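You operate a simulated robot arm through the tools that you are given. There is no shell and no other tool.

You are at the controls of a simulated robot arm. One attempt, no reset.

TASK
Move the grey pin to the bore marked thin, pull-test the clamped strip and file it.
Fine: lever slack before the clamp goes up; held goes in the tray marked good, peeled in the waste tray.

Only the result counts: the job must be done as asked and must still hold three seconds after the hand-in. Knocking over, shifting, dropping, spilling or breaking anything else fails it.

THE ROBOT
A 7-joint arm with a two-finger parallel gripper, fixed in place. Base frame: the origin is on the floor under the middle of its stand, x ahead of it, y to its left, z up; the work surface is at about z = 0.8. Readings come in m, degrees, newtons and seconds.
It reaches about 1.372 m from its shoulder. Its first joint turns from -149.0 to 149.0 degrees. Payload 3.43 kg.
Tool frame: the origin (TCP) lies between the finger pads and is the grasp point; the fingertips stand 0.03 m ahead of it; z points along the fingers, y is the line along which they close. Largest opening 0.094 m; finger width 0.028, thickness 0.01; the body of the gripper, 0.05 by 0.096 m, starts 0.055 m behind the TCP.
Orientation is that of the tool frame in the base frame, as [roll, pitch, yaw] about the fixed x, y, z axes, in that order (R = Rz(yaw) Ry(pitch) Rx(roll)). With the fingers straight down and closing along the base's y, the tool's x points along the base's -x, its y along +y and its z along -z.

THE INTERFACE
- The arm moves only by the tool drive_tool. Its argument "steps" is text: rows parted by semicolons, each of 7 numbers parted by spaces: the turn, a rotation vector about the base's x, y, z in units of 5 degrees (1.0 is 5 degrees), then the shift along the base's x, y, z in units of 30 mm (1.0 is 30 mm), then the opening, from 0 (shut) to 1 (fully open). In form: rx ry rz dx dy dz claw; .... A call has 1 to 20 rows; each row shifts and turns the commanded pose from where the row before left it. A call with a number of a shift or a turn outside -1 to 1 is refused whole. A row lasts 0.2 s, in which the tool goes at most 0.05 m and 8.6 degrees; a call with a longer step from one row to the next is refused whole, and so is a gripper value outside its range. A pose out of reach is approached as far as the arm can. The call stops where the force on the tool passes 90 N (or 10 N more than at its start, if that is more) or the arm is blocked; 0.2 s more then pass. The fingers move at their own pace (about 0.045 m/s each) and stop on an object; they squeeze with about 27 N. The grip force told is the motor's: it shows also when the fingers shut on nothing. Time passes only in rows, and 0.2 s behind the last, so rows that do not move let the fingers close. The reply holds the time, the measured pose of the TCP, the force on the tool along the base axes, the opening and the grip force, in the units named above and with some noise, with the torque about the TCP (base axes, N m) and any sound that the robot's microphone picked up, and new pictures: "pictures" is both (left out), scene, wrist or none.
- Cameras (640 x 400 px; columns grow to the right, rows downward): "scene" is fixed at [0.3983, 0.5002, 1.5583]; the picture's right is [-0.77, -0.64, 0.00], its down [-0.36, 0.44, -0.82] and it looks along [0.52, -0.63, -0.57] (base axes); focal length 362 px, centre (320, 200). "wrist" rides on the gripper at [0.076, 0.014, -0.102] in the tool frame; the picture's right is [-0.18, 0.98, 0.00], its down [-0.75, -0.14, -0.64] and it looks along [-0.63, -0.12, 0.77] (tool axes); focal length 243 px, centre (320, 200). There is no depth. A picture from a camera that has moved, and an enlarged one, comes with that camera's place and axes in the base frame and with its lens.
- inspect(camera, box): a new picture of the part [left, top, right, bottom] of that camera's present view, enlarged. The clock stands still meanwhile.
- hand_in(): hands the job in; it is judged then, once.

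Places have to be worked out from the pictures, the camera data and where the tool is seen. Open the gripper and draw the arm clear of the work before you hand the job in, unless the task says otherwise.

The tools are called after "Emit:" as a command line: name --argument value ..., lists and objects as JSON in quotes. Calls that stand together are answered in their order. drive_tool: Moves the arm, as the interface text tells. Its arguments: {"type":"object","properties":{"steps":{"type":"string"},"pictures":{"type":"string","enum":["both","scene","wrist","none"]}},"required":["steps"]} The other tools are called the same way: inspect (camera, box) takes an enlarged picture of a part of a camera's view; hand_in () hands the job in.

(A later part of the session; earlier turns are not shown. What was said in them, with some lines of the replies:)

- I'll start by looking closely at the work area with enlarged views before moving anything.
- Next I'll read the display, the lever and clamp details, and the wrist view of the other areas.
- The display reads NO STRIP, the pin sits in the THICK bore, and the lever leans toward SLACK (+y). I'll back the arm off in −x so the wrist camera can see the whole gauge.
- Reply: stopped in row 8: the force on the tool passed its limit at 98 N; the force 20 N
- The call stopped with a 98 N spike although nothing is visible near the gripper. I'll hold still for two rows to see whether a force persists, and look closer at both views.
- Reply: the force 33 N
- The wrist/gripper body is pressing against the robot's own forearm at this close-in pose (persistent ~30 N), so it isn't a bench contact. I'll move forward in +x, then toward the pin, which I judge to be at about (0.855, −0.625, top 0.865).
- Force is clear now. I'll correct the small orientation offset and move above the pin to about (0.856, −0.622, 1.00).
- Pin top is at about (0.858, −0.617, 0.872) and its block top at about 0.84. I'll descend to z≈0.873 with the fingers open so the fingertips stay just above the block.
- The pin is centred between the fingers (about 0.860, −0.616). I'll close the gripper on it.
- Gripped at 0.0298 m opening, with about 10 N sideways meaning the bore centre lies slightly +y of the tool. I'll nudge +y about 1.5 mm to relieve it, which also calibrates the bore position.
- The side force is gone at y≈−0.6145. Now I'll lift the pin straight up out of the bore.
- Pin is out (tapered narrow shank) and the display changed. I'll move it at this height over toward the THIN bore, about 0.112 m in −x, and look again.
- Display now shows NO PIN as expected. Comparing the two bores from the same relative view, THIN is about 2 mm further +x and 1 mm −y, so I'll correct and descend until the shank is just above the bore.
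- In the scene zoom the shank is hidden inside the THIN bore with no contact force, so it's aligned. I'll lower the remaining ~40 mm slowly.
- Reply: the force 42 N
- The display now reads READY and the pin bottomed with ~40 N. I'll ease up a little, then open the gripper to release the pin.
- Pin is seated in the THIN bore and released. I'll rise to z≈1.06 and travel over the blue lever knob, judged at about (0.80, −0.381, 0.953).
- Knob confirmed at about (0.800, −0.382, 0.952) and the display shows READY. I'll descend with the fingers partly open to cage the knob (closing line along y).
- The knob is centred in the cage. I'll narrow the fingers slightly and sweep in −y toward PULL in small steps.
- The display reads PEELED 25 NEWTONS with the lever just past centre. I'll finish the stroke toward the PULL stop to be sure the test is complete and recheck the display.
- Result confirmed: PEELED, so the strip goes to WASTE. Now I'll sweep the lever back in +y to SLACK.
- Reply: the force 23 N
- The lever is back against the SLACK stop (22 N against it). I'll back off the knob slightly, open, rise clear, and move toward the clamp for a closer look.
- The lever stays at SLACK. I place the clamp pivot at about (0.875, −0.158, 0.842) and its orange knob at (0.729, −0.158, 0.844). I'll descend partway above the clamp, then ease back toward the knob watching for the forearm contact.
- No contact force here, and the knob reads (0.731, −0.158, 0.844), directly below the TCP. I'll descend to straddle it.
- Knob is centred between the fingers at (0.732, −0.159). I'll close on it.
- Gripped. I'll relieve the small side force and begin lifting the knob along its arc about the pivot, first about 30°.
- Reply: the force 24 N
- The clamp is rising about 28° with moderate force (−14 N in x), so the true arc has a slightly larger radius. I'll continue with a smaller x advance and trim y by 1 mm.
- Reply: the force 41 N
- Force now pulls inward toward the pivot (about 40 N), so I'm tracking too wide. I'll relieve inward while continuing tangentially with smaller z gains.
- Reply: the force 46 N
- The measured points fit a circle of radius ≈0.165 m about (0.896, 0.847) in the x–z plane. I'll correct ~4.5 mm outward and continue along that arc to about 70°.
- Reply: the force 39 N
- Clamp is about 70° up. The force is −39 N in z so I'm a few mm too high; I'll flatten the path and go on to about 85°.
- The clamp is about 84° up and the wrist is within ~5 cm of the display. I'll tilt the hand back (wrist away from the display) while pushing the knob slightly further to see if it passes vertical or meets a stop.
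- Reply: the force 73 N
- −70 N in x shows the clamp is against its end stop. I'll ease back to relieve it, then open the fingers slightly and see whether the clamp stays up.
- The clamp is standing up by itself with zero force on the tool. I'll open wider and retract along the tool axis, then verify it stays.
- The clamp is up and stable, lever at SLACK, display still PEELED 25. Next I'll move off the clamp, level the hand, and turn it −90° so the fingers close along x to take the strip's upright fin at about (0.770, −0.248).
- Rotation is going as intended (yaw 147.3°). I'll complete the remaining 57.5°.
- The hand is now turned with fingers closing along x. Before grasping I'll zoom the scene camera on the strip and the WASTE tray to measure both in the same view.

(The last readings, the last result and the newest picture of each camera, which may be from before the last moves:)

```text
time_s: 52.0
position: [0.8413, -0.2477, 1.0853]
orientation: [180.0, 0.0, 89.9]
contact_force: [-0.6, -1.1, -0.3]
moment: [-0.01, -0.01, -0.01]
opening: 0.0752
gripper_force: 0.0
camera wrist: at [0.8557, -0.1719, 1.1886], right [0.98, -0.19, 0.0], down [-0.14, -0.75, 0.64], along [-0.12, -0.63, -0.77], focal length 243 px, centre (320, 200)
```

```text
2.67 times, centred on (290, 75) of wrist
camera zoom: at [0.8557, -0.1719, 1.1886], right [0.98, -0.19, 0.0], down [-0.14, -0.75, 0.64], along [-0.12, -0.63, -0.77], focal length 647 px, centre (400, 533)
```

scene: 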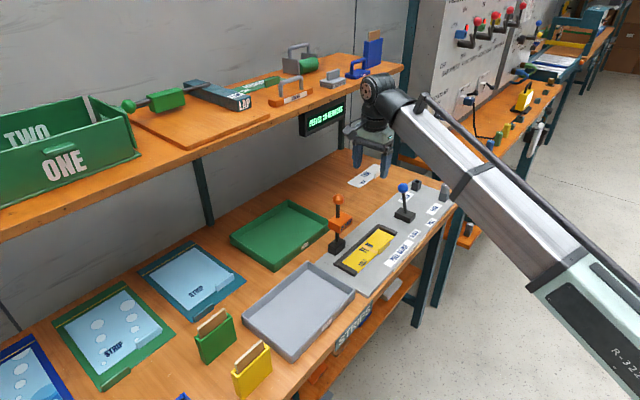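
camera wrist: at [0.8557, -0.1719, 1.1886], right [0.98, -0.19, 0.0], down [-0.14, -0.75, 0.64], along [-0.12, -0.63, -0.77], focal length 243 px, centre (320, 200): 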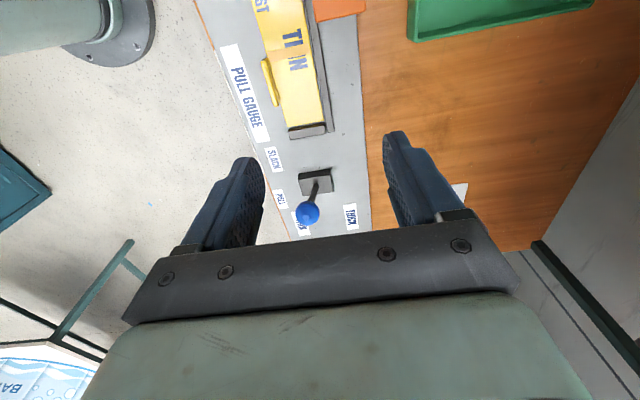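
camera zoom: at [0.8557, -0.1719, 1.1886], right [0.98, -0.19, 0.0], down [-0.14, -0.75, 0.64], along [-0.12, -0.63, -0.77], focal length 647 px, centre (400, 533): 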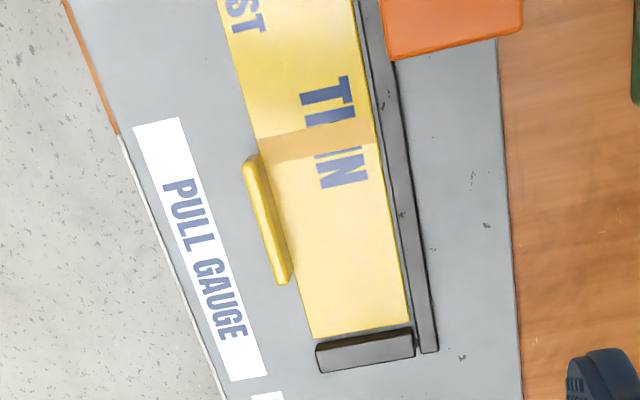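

Strip spans about x 0.770–0.829, y −0.317 to −0.12 with the fin centred near (0.770, −0.249); the WASTE tray spans x 0.726–0.896, y −0.045–0.198. I'll move above the fin diagonally, keeping the camera clear of the raised clamp.

Emit:
drive_tool --steps "0 0 0 -0.6 0 -0.5 0.6; 0 0 0 -0.6 0 -0.6 0.55; 0 0 0 -0.6 -0.04 -0.7 0.55; 0 0 0 -0.55 0 -0.8 0.55; 0 0 0 0 0 -0.6 0.55; 0 0 0 0 0 0 0.55; 0 0 0 0 0 0 0.55" --pictures "both"

Emit:
inspect --camera "wrist" --box '[180, 0, 500, 200]'

Emit:
inspect --camera "scene" --box '[310, 140, 470, 280]'

```text
time_s: 53.6
position: [0.7707, -0.2476, 0.9891]
orientation: [180.0, -0.1, 90.0]
contact_force: [0.0, 0.0, 0.3]
moment: [-0.04, -0.02, 0.01]
opening: 0.052
gripper_force: 0.0
camera wrist: at [0.785, -0.1734, 1.092], right [0.98, -0.18, 0.0], down [-0.14, -0.75, 0.64], along [-0.12, -0.63, -0.77], focal length 243 px, centre (320, 200)
```

scene: 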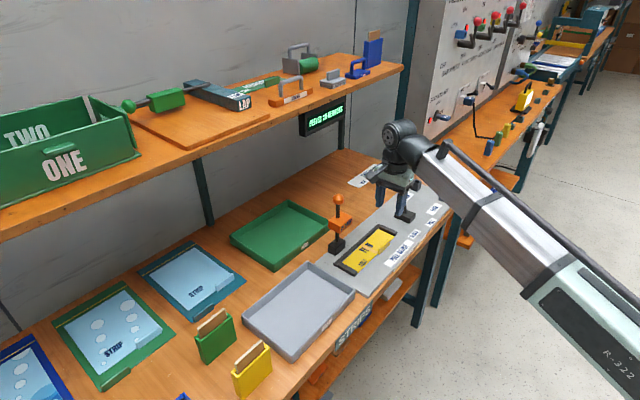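
wrist: 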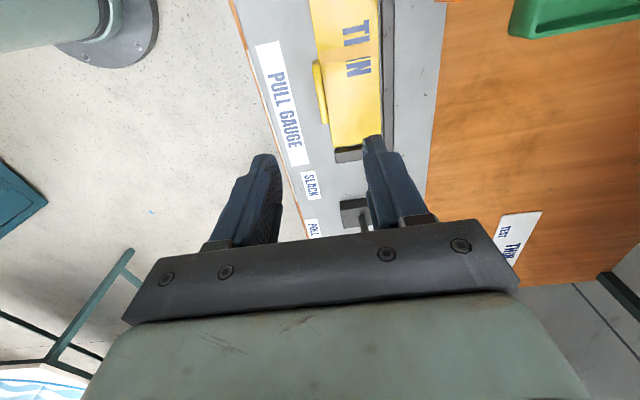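

```text
2.00 times, centred on (340, 100) of wrist
camera zoom: at [0.785, -0.1734, 1.092], right [0.98, -0.18, 0.0], down [-0.14, -0.75, 0.64], along [-0.12, -0.63, -0.77], focal length 485 px, centre (280, 400)
```

zoom: 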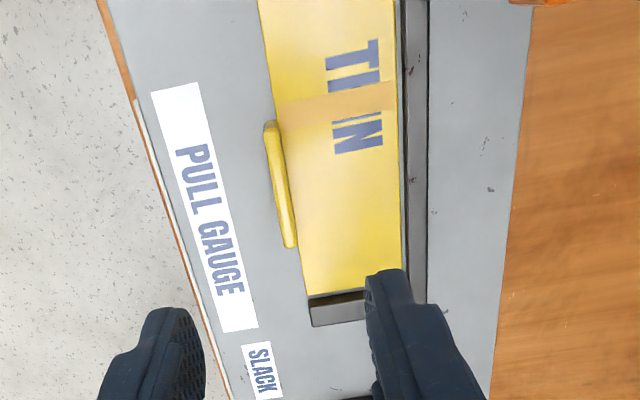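

```text
2.86 times, centred on (390, 210) of scene
camera zoom: at [0.3983, 0.5002, 1.5583], right [-0.77, -0.64, 0.0], down [-0.36, 0.44, -0.82], along [0.52, -0.63, -0.57], focal length 1036 px, centre (120, 171)
```

zoom: 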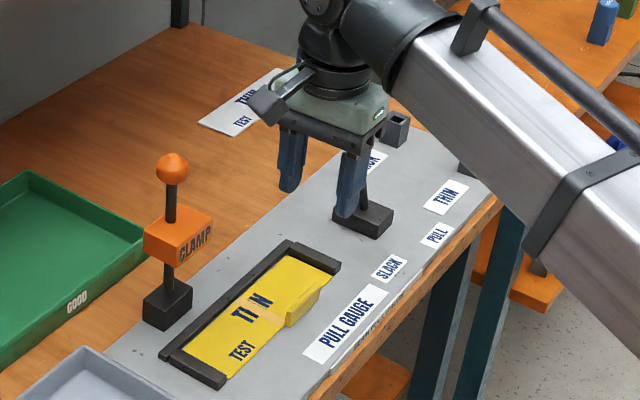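

Fin reads (0.771, −0.248), right under the TCP. I'll descend to z≈0.847 so the fingertips end just above the strip surface.

Emit:
drive_tool --steps "0 0 0 0 0 -0.7 0.55; 0 0 0 0 0 -0.9 0.55; 0 0 0 0 0 -0.9 0.55; 0 0 0 0 0 -0.9 0.55; 0 0 0 0 0 -0.7 0.55; 0 0 0 0 0 -0.4 0.55; 0 0 0 0 0 -0.2 0.55; 0 0 0 0 0 0 0.55" --pictures "both"

Emit:
inspect --camera "wrist" --box '[180, 20, 500, 240]'

Emit:
inspect --camera "scene" --box '[330, 200, 420, 270]'

```text
time_s: 55.4
position: [0.772, -0.2497, 0.8481]
orientation: [180.0, 0.0, 90.0]
contact_force: [-0.1, 0.4, 0.3]
moment: [0.04, -0.05, -0.02]
opening: 0.0519
gripper_force: 0.2
camera wrist: at [0.7851, -0.1732, 0.9512], right [0.98, -0.18, 0.0], down [-0.14, -0.75, 0.64], along [-0.12, -0.63, -0.77], focal length 243 px, centre (320, 200)
```

scene: 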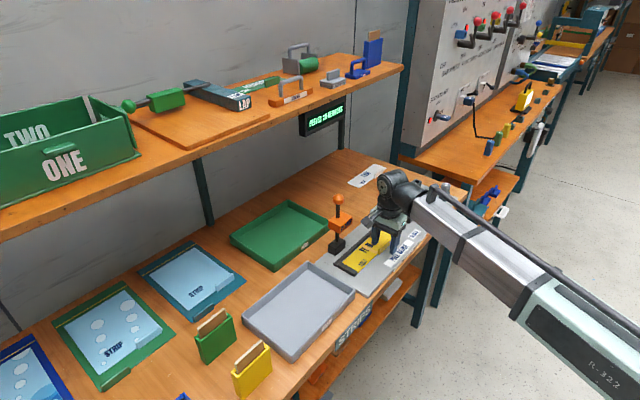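
wrist: 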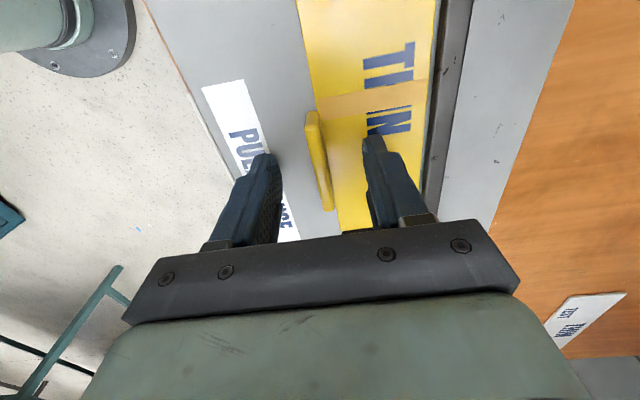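

```text
1.82 times, centred on (340, 130) of wrist
camera zoom: at [0.7851, -0.1732, 0.9512], right [0.98, -0.18, 0.0], down [-0.14, -0.75, 0.64], along [-0.12, -0.63, -0.77], focal length 441 px, centre (284, 327)
```

zoom: 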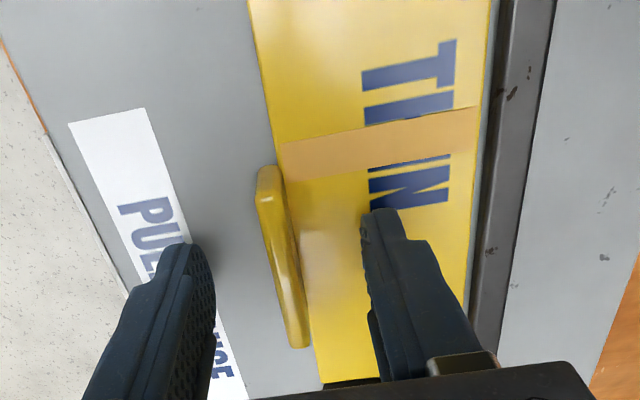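

```text
5.71 times, centred on (375, 235) of scene
camera zoom: at [0.3983, 0.5002, 1.5583], right [-0.77, -0.64, 0.0], down [-0.36, 0.44, -0.82], along [0.52, -0.63, -0.57], focal length 2071 px, centre (6, 0)
```

zoom: 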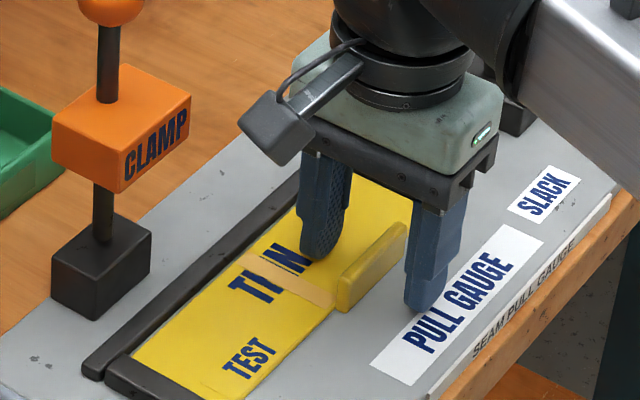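

The fin is between the fingers. I'll lower 2 mm more and close on it.

Emit:
drive_tool --steps "0 0 0 -0.03 0 -0.06 0.3; 0 0 0 0 0 0 0; 0 0 0 0 0 0 0; 0 0 0 0 0 0 0; 0 0 0 0 0 0 0; 0 0 0 0 0 0 0" --pictures "wrist"

Emit:
inspect --camera "scene" --box '[330, 200, 420, 270]'

```text
time_s: 56.8
position: [0.7699, -0.2497, 0.8475]
orientation: [180.0, 0.0, 90.0]
contact_force: [0.3, -0.1, -0.3]
moment: [-0.03, -0.02, 0.0]
opening: 0.0066
gripper_force: 26.8
camera wrist: at [0.7841, -0.173, 0.9496], right [0.98, -0.18, 0.0], down [-0.14, -0.75, 0.64], along [-0.12, -0.63, -0.77], focal length 243 px, centre (320, 200)
```

wrist: 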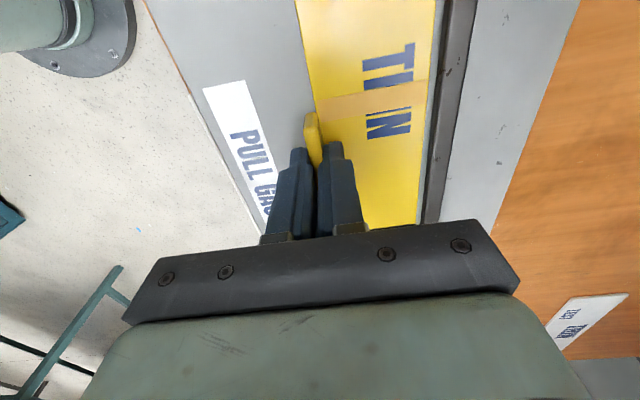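

```text
5.71 times, centred on (375, 235) of scene
camera zoom: at [0.3983, 0.5002, 1.5583], right [-0.77, -0.64, 0.0], down [-0.36, 0.44, -0.82], along [0.52, -0.63, -0.57], focal length 2071 px, centre (6, 0)
```

zoom: 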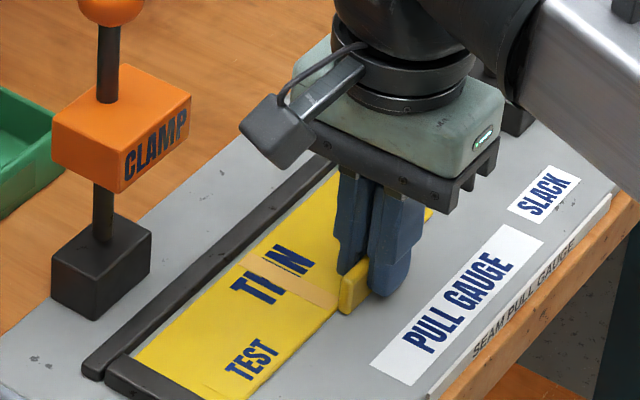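

The fin is held (0.0066 m, 27 N). I'll lift the strip straight up about 85 mm and check it.

Emit:
drive_tool --steps "0 0 0 0 0 0.2 0; 0 0 0 0 0 0.3 0; 0 0 0 0 0 0.5 0; 0 0 0 0 0 0.6 0; 0 0 0 0 0 0.6 0; 0 0 0 0 0 0.6 0; 0 0 0 0 0 0 0" --pictures "both"

Emit:
inspect --camera "scene" --box '[310, 170, 430, 280]'

```text
time_s: 58.4
position: [0.7697, -0.2481, 0.9298]
orientation: [179.9, 0.0, 89.9]
contact_force: [-0.2, 0.1, -1.0]
moment: [0.01, 0.02, 0.04]
opening: 0.0068
gripper_force: 27.1
camera wrist: at [0.7841, -0.1732, 1.0337], right [0.98, -0.18, 0.0], down [-0.14, -0.75, 0.64], along [-0.12, -0.63, -0.77], focal length 243 px, centre (320, 200)
```

scene: 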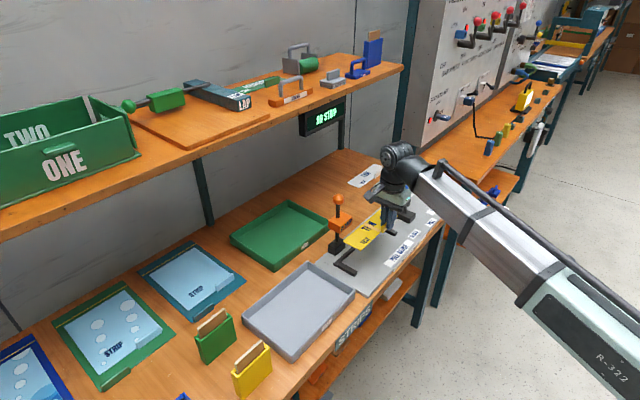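
wrist: 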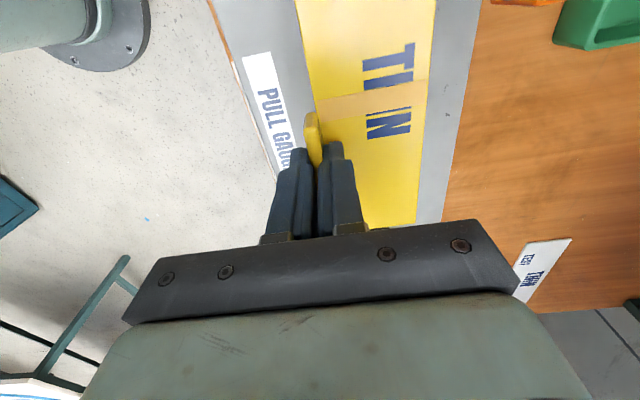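

```text
3.64 times, centred on (370, 225) of scene
camera zoom: at [0.3983, 0.5002, 1.5583], right [-0.77, -0.64, 0.0], down [-0.36, 0.44, -0.82], along [0.52, -0.63, -0.57], focal length 1318 px, centre (138, 109)
```

zoom: 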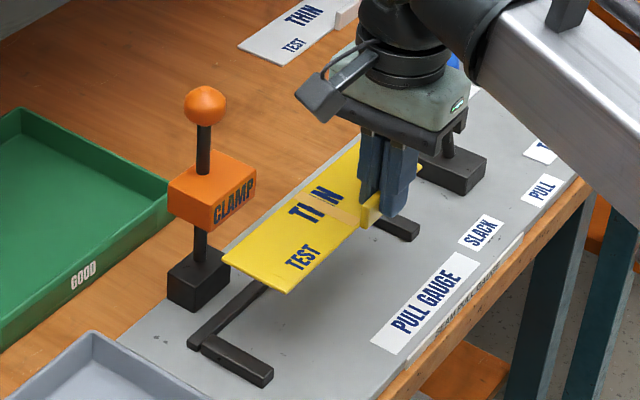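

The strip is held level and the display shows NO STRIP again. I'll shift slightly −x for clearance from the clamp block, then carry it in +y toward the WASTE tray.

Emit:
drive_tool --steps "0 0 0 -0.4 0 0.2 0; 0 0 0 0 0.5 0 0; 0 0 0 0 0.8 0 0; 0 0 0 0 0.9 0 0; 0 0 0 0 0.9 0 0; 0 0 0 0 0.9 0 0; 0 0 0 0 0.9 0 0; 0 0 0 0 0 0 0" --pictures "both"

Emit:
inspect --camera "scene" --box '[270, 170, 430, 300]'

```text
time_s: 60.2
position: [0.758, -0.1015, 0.9362]
orientation: [-179.9, 0.0, 90.0]
contact_force: [0.7, 0.8, -0.3]
moment: [-0.04, 0.01, -0.01]
opening: 0.0071
gripper_force: 27.1
camera wrist: at [0.7721, -0.0255, 1.0398], right [0.98, -0.18, 0.0], down [-0.14, -0.75, 0.64], along [-0.12, -0.63, -0.77], focal length 243 px, centre (320, 200)
```

scene: 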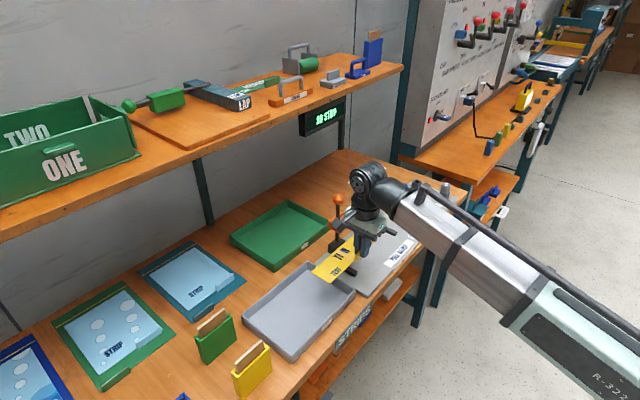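
wrist: 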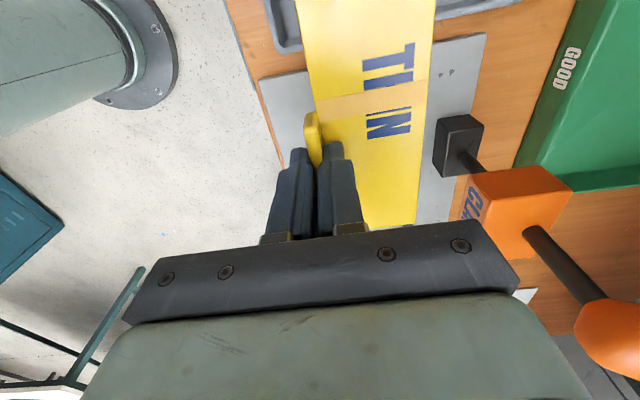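

```text
3.08 times, centred on (350, 235) of scene
camera zoom: at [0.3983, 0.5002, 1.5583], right [-0.77, -0.64, 0.0], down [-0.36, 0.44, -0.82], along [0.52, -0.63, -0.57], focal length 1115 px, centre (228, 92)
```

zoom: 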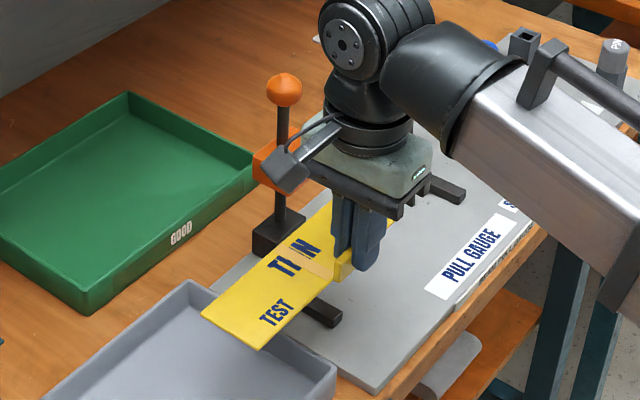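

Past the clamp without contact. I'll continue to the tray centre: y to about +0.047 and x to about 0.786.

Emit:
drive_tool --steps "0 0 0 0 0.8 0 0; 0 0 0 0.1 0.9 0 0; 0 0 0 0.2 0.9 0 0; 0 0 0 0.2 0.9 0 0; 0 0 0 0.2 0.9 0 0; 0 0 0 0.2 0.55 0 0; 0 0 0 0 0 0 0; 0 0 0 0 0 0 0" --pictures "both"

Emit:
inspect --camera "scene" --box '[230, 190, 390, 370]'

Emit:
inspect --camera "wrist" --box '[200, 0, 520, 240]'

```text
time_s: 62.0
position: [0.7868, 0.0475, 0.9369]
orientation: [-180.0, 0.0, 90.0]
contact_force: [-0.5, -0.4, -0.3]
moment: [0.01, 0.03, -0.02]
opening: 0.0072
gripper_force: 27.3
camera wrist: at [0.7994, 0.1227, 1.0397], right [0.98, -0.18, 0.0], down [-0.14, -0.75, 0.64], along [-0.12, -0.63, -0.77], focal length 243 px, centre (320, 200)
```

scene: 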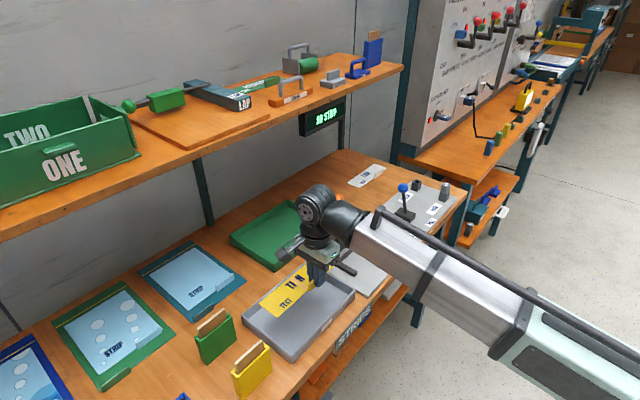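
wrist: 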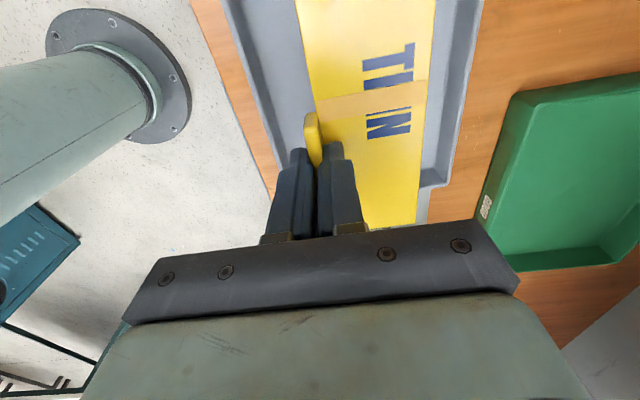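

```text
2.22 times, centred on (310, 280) of scene
camera zoom: at [0.3983, 0.5002, 1.5583], right [-0.77, -0.64, 0.0], down [-0.36, 0.44, -0.82], along [0.52, -0.63, -0.57], focal length 806 px, centre (342, 22)
```

zoom: 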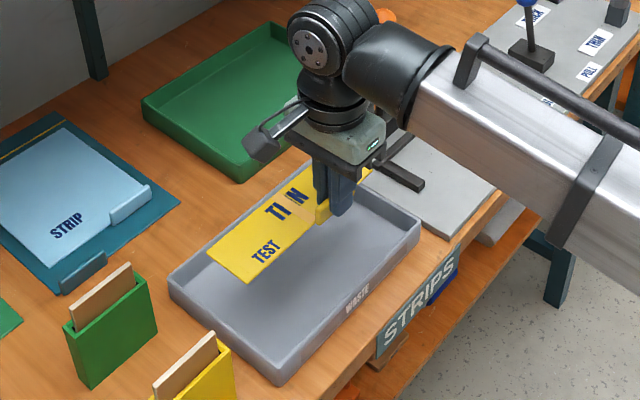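

```text
1.67 times, centred on (360, 120) of wrist
camera zoom: at [0.7994, 0.1227, 1.0397], right [0.98, -0.18, 0.0], down [-0.14, -0.75, 0.64], along [-0.12, -0.63, -0.77], focal length 404 px, centre (253, 333)
```

zoom: 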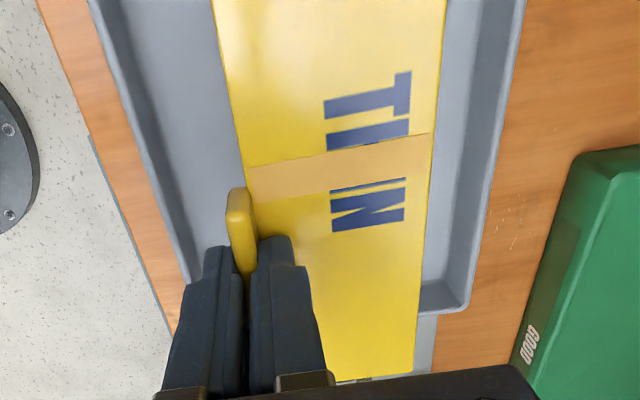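

The strip is over the WASTE tray with roughly 10–14 mm end clearance each side. I'll shift 2 mm −y and lower to just above the rim to verify.

Emit:
drive_tool --steps "0 0 0 0 -0.07 -0.4 0; 0 0 0 0 0 -0.6 0; 0 0 0 0 0 -0.4 0; 0 0 0 0 0 0 0; 0 0 0 0 0 0 0" --pictures "both"

Emit:
inspect --camera "scene" --box '[235, 230, 365, 370]'

Emit:
inspect --camera "wrist" --box '[200, 0, 520, 240]'

```text
time_s: 63.2
position: [0.7847, 0.0456, 0.8941]
orientation: [180.0, 0.0, 90.0]
contact_force: [-0.1, 0.2, -0.6]
moment: [-0.01, 0.03, 0.0]
opening: 0.0068
gripper_force: 26.8
camera wrist: at [0.7991, 0.1208, 0.9977], right [0.98, -0.18, 0.0], down [-0.14, -0.75, 0.64], along [-0.12, -0.63, -0.77], focal length 243 px, centre (320, 200)
```

scene: 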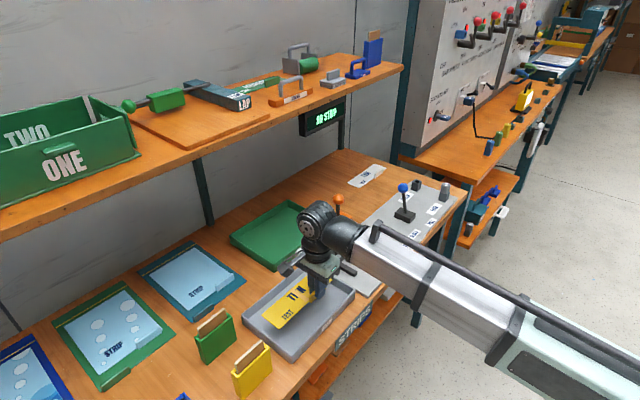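
wrist: 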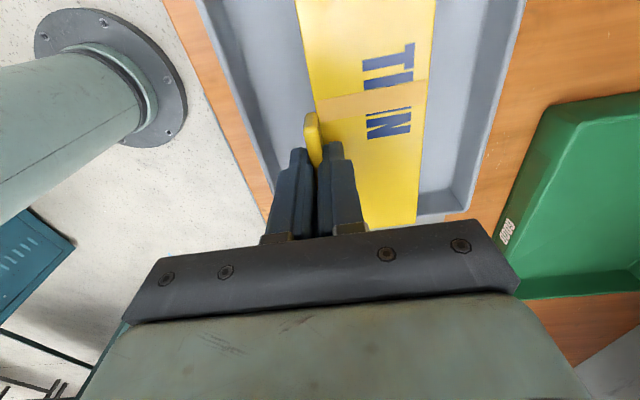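

```text
2.86 times, centred on (300, 300) of scene
camera zoom: at [0.3983, 0.5002, 1.5583], right [-0.77, -0.64, 0.0], down [-0.36, 0.44, -0.82], along [0.52, -0.63, -0.57], focal length 1036 px, centre (377, -86)
```

zoom: 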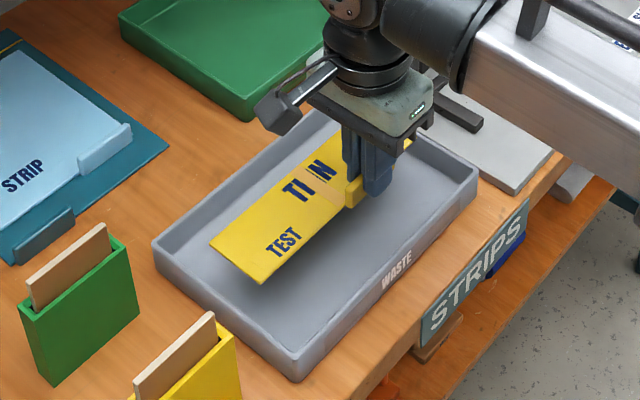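

```text
1.67 times, centred on (360, 120) of wrist
camera zoom: at [0.7991, 0.1208, 0.9977], right [0.98, -0.18, 0.0], down [-0.14, -0.75, 0.64], along [-0.12, -0.63, -0.77], focal length 404 px, centre (253, 333)
```

zoom: 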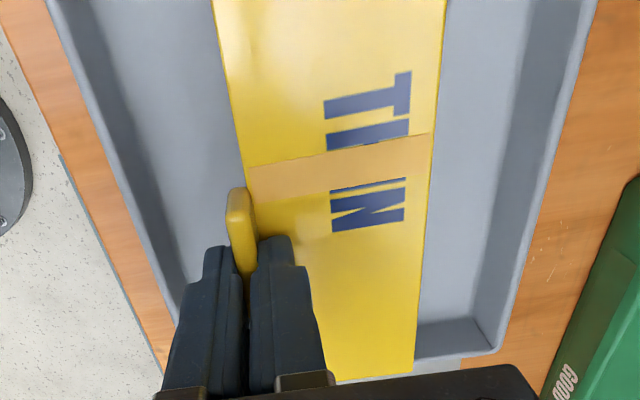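

Both ends clear the tray walls by over 1 cm. I'll lower the strip to the tray floor, watching the vertical force.

Emit:
drive_tool --steps "0 0 0 0 0 -0.5 0; 0 0 0 0 0 -0.5 0; 0 0 0 0 0 -0.35 0; 0 0 0 0 0 0 0; 0 0 0 0 0 0 0" --pictures "wrist"

Emit:
inspect --camera "scene" --box '[235, 230, 365, 370]'

```text
time_s: 64.4
position: [0.7853, 0.0439, 0.8543]
orientation: [-179.9, 0.1, 90.1]
contact_force: [-0.2, 0.6, -0.8]
moment: [-0.02, 0.03, 0.02]
opening: 0.007
gripper_force: 26.8
camera wrist: at [0.7989, 0.1209, 0.9568], right [0.98, -0.18, 0.0], down [-0.14, -0.75, 0.64], along [-0.12, -0.63, -0.77], focal length 243 px, centre (320, 200)
```

wrist: 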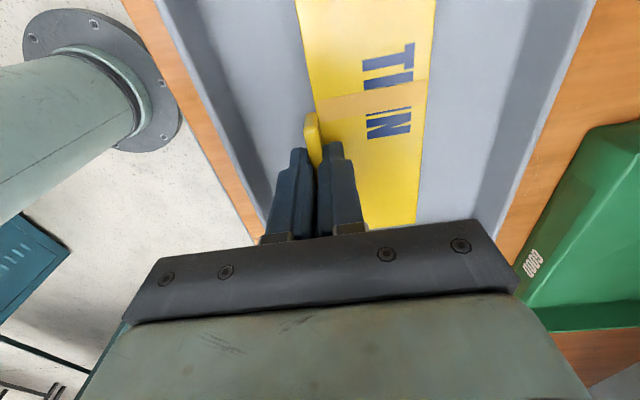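

```text
2.86 times, centred on (300, 300) of scene
camera zoom: at [0.3983, 0.5002, 1.5583], right [-0.77, -0.64, 0.0], down [-0.36, 0.44, -0.82], along [0.52, -0.63, -0.57], focal length 1036 px, centre (377, -86)
```

zoom: 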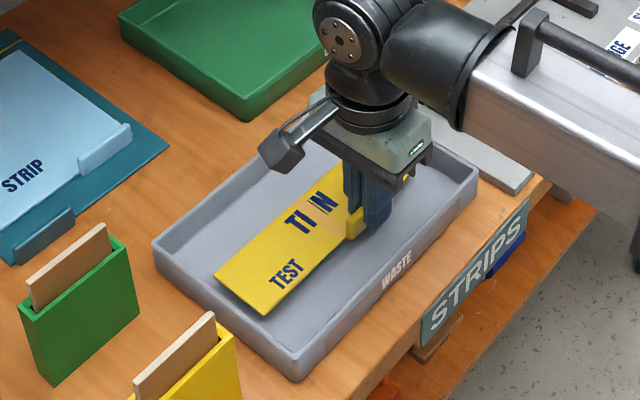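

Still no contact; I'll step down a few millimetres at a time.

Emit:
drive_tool --steps "0 0 0 0 0 -0.1 0; 0 0 0 0 0 -0.1 0; 0 0 0 0 0 0 0" --pictures "none"

```text
time_s: 65.2
position: [0.7854, 0.045, 0.8471]
orientation: [-180.0, 0.0, 90.0]
contact_force: [-0.6, -0.2, -0.9]
moment: [-0.01, 0.02, 0.04]
opening: 0.0068
gripper_force: 26.9
```

Emit:
drive_tool --steps "0 0 0 0 0 -0.07 0; 0 0 0 0 0 -0.07 0; 0 0 0 0 0 0 0" --pictures "none"

```text
time_s: 66.0
position: [0.7851, 0.0448, 0.8432]
orientation: [180.0, 0.0, 90.0]
contact_force: [-0.6, 0.0, 0.2]
moment: [-0.04, -0.01, -0.01]
opening: 0.007
gripper_force: 27.0
```

Slight unloading seen (z force −0.9 → +0.2 N). One more tiny step to confirm floor contact.

Emit:
drive_tool --steps "0 0 0 0 0 -0.05 0; 0 0 0 0 0 0 0" --pictures "none"

Emit:
inspect --camera "scene" --box '[260, 250, 350, 340]'

```text
time_s: 66.6
position: [0.7851, 0.0448, 0.8406]
orientation: [-179.9, -0.1, 90.1]
contact_force: [-0.3, 0.6, -0.6]
moment: [-0.01, 0.05, 0.02]
opening: 0.007
gripper_force: 26.9
```

```text
4.44 times, centred on (305, 295) of scene
camera zoom: at [0.3983, 0.5002, 1.5583], right [-0.77, -0.64, 0.0], down [-0.36, 0.44, -0.82], along [0.52, -0.63, -0.57], focal length 1611 px, centre (387, -222)
```

zoom: 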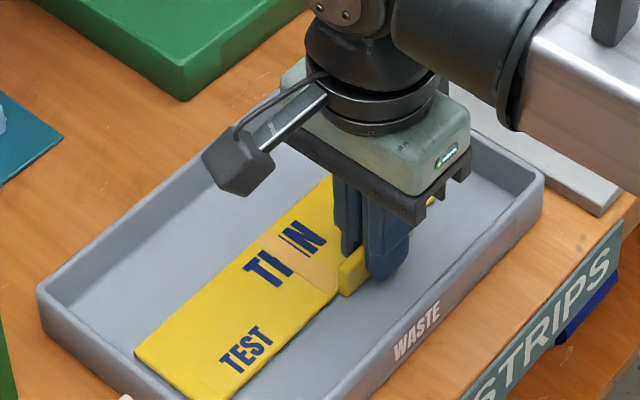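

Not yet resting (force still noise-level). I'll keep stepping down gently.

Emit:
drive_tool --steps "0 0 0 0 0 -0.06 0; 0 0 0 0 0 -0.06 0; 0 0 0 0 0 0 0" --pictures "none"

```text
time_s: 67.4
position: [0.7849, 0.0444, 0.8396]
orientation: [179.9, 0.1, 90.0]
contact_force: [-0.1, 0.5, 13.9]
moment: [0.13, -0.03, 0.03]
opening: 0.0067
gripper_force: 27.5
```

Floor contact at z≈0.839 (13.9 N). I'll ease up 1 mm and open the fingers.

Emit:
drive_tool --steps "0 0 0 0 0 0.04 0; 0 0 0 0 0 0 0.1; 0 0 0 0 0 0 0.25; 0 0 0 0 0 0 0.4; 0 0 0 0 0 0 0.4; 0 0 0 0 0 0 0.4" --pictures "wrist"

Emit:
inspect --camera "scene" --box '[235, 230, 365, 370]'

```text
time_s: 68.8
position: [0.7853, 0.0458, 0.8404]
orientation: [180.0, 0.1, 90.1]
contact_force: [-0.6, -0.3, -0.6]
moment: [0.01, -0.01, 0.03]
opening: 0.0377
gripper_force: 0.2
camera wrist: at [0.7993, 0.1206, 0.9431], right [0.98, -0.18, 0.0], down [-0.14, -0.75, 0.64], along [-0.12, -0.63, -0.77], focal length 243 px, centre (320, 200)
```

wrist: 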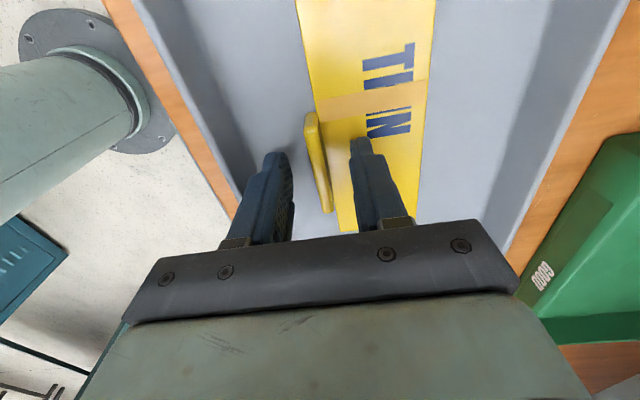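

```text
2.86 times, centred on (300, 300) of scene
camera zoom: at [0.3983, 0.5002, 1.5583], right [-0.77, -0.64, 0.0], down [-0.36, 0.44, -0.82], along [0.52, -0.63, -0.57], focal length 1036 px, centre (377, -86)
```

zoom: 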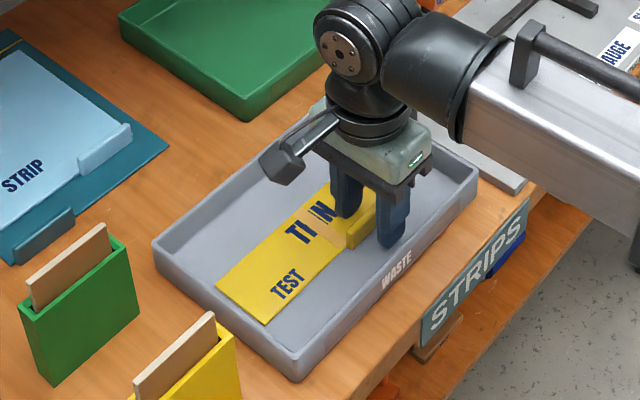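

The strip lies flat in the WASTE tray, released. I'll lift straight up, then rise clear.

Emit:
drive_tool --steps "0 0 0 0 0 0.4 0.4; 0 0 0 0 0 0.8 0.4; 0 0 0 0 0 1 0.5; 0 0 0 0 0 1 0.6; 0 0 0 0.5 0 1 0.8; 0 0 0 0.5 0 1 1; 0 0 0 0.5 0 1 1; 0 0 0 0.5 0 1 1; 0 0 0 0.3 0 1 1; 0 0 0 0 0 0.8 1; 0 0 0 0 0 0 1; 0 0 0 0 0 0 1" --pictures "both"

Emit:
inspect --camera "scene" --box '[235, 230, 365, 370]'

Emit:
inspect --camera "scene" --box '[310, 130, 490, 280]'

Emit:
inspect --camera "scene" --box '[290, 90, 370, 140]'

```text
time_s: 71.4
position: [0.8536, 0.0446, 1.1098]
orientation: [-180.0, 0.0, 90.1]
contact_force: [-0.2, 0.2, 0.1]
moment: [-0.02, 0.01, -0.02]
opening: 0.0937
gripper_force: 0.1
camera wrist: at [0.8678, 0.1207, 1.2128], right [0.98, -0.18, 0.0], down [-0.14, -0.75, 0.64], along [-0.12, -0.63, -0.77], focal length 243 px, centre (320, 200)
```

scene: 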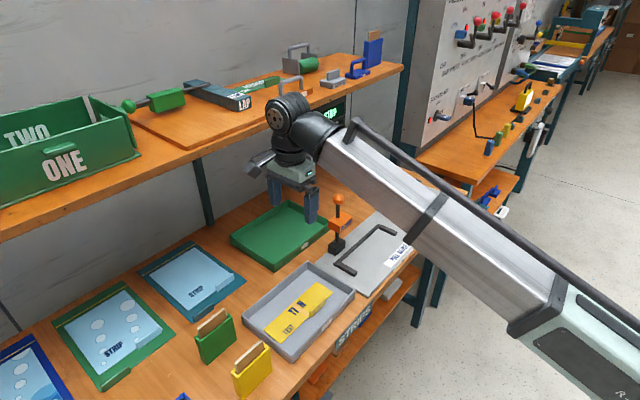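
wrist: 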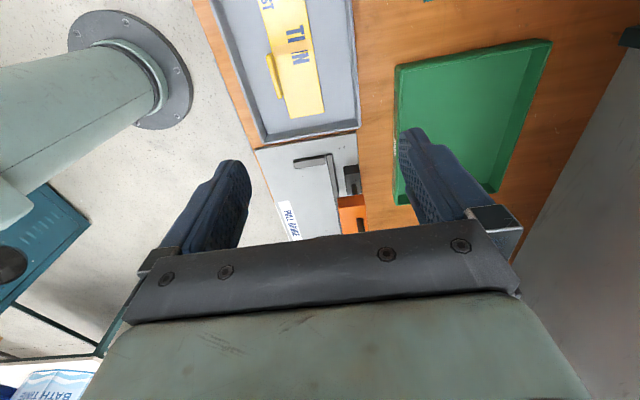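

```text
2.86 times, centred on (300, 300) of scene
camera zoom: at [0.3983, 0.5002, 1.5583], right [-0.77, -0.64, 0.0], down [-0.36, 0.44, -0.82], along [0.52, -0.63, -0.57], focal length 1036 px, centre (377, -86)
```

zoom: 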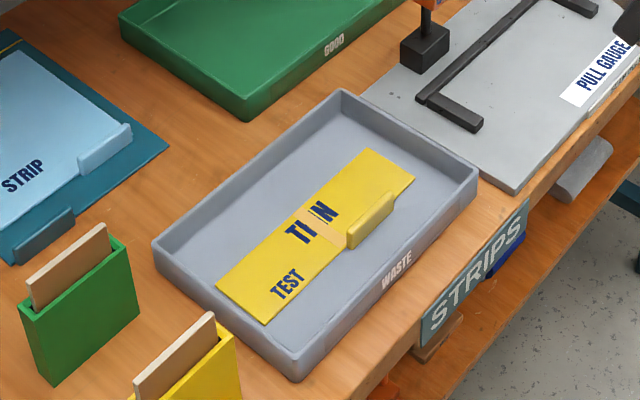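

```text
2.67 times, centred on (400, 205) of scene
camera zoom: at [0.3983, 0.5002, 1.5583], right [-0.77, -0.64, 0.0], down [-0.36, 0.44, -0.82], along [0.52, -0.63, -0.57], focal length 967 px, centre (107, 187)
```

zoom: 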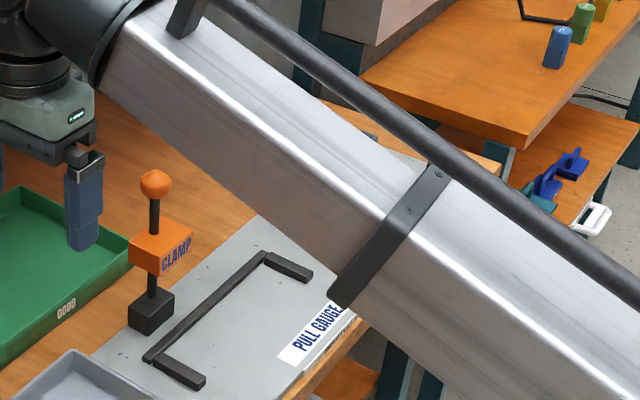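

```text
8.00 times, centred on (330, 115) of scene
camera zoom: at [0.3983, 0.5002, 1.5583], right [-0.77, -0.64, 0.0], down [-0.36, 0.44, -0.82], along [0.52, -0.63, -0.57], focal length 2900 px, centre (240, 880)
```

zoom: 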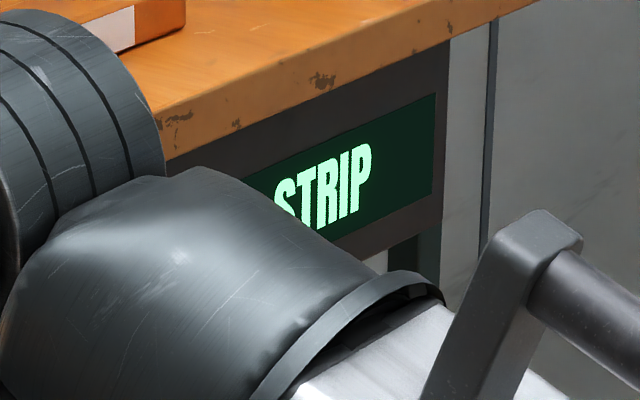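

The strip lies fully inside the WASTE tray and the clamp is up. The forearm hides the lever and pin from the scene camera, so I'll slide the arm a little in +y to verify them before handing in.

Emit:
drive_tool --steps "0 0 0 0 0.8 0 1; 0 0 0 0 1 0 1; 0 0 0 0 1 0 1; 0 0 0 0 1 0 1; 0 0 0 0 1 0 1; 0 0 0 0 0 0 1; 0 0 0 0 0 0 1" --pictures "both"

Emit:
inspect --camera "scene" --box '[340, 150, 480, 260]'

```text
time_s: 73.0
position: [0.854, 0.1887, 1.11]
orientation: [180.0, 0.0, 90.0]
contact_force: [0.3, 0.1, 0.5]
moment: [0.01, 0.03, -0.02]
opening: 0.0942
gripper_force: 0.1
camera wrist: at [0.8676, 0.2646, 1.2126], right [0.98, -0.18, 0.0], down [-0.14, -0.75, 0.64], along [-0.12, -0.63, -0.77], focal length 243 px, centre (320, 200)
```

scene: 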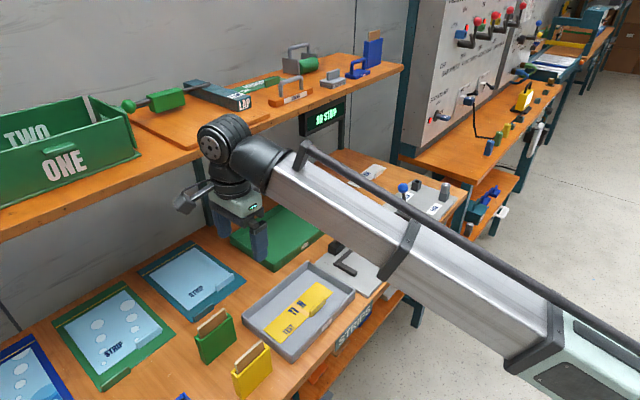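
wrist: 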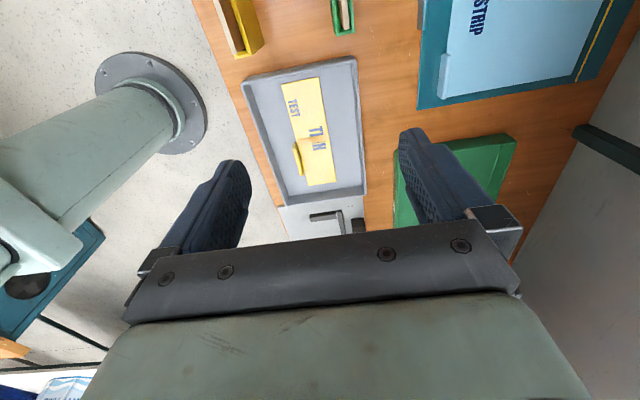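

```text
3.64 times, centred on (410, 205) of scene
camera zoom: at [0.3983, 0.5002, 1.5583], right [-0.77, -0.64, 0.0], down [-0.36, 0.44, -0.82], along [0.52, -0.63, -0.57], focal length 1318 px, centre (-7, 182)
```

zoom: 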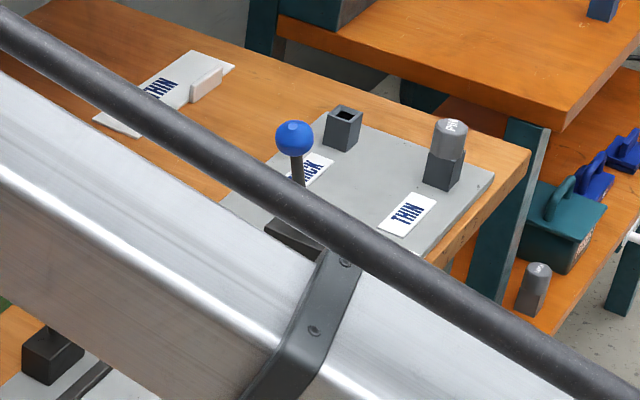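

The pin is seated in the THIN bore and THICK is empty. The lever is at SLACK, the clamp is up, and the peeled strip lies flat in the WASTE tray. The gripper is open and clear at z=1.11, so I'm handing in.

Emit:
hand_in

```text
The job is handed in.
```

The job is done and handed in: the strip peeled in the pull test, so I filed it in the waste tray.

- **Pin:** the grey pin is seated in the bore marked thin, and the display went to READY once it was in.
- **Pull test:** with the lever on pull, the display read PEELED 25 NEWTONS.
- **Order:** I put the lever back to slack first and only then raised the clamp. The lever is still on slack and the clamp still stands up.
- **Filing:** the strip lies flat in the tray marked waste, with over a centimetre to spare at each end.
- **Arm:** the gripper is open and the arm is clear of the bench.

Early on, a move stopped at 98 N because the gripper pressed against the robot's own forearm. It touched nothing on the bench, and I kept the arm away from that position afterwards.
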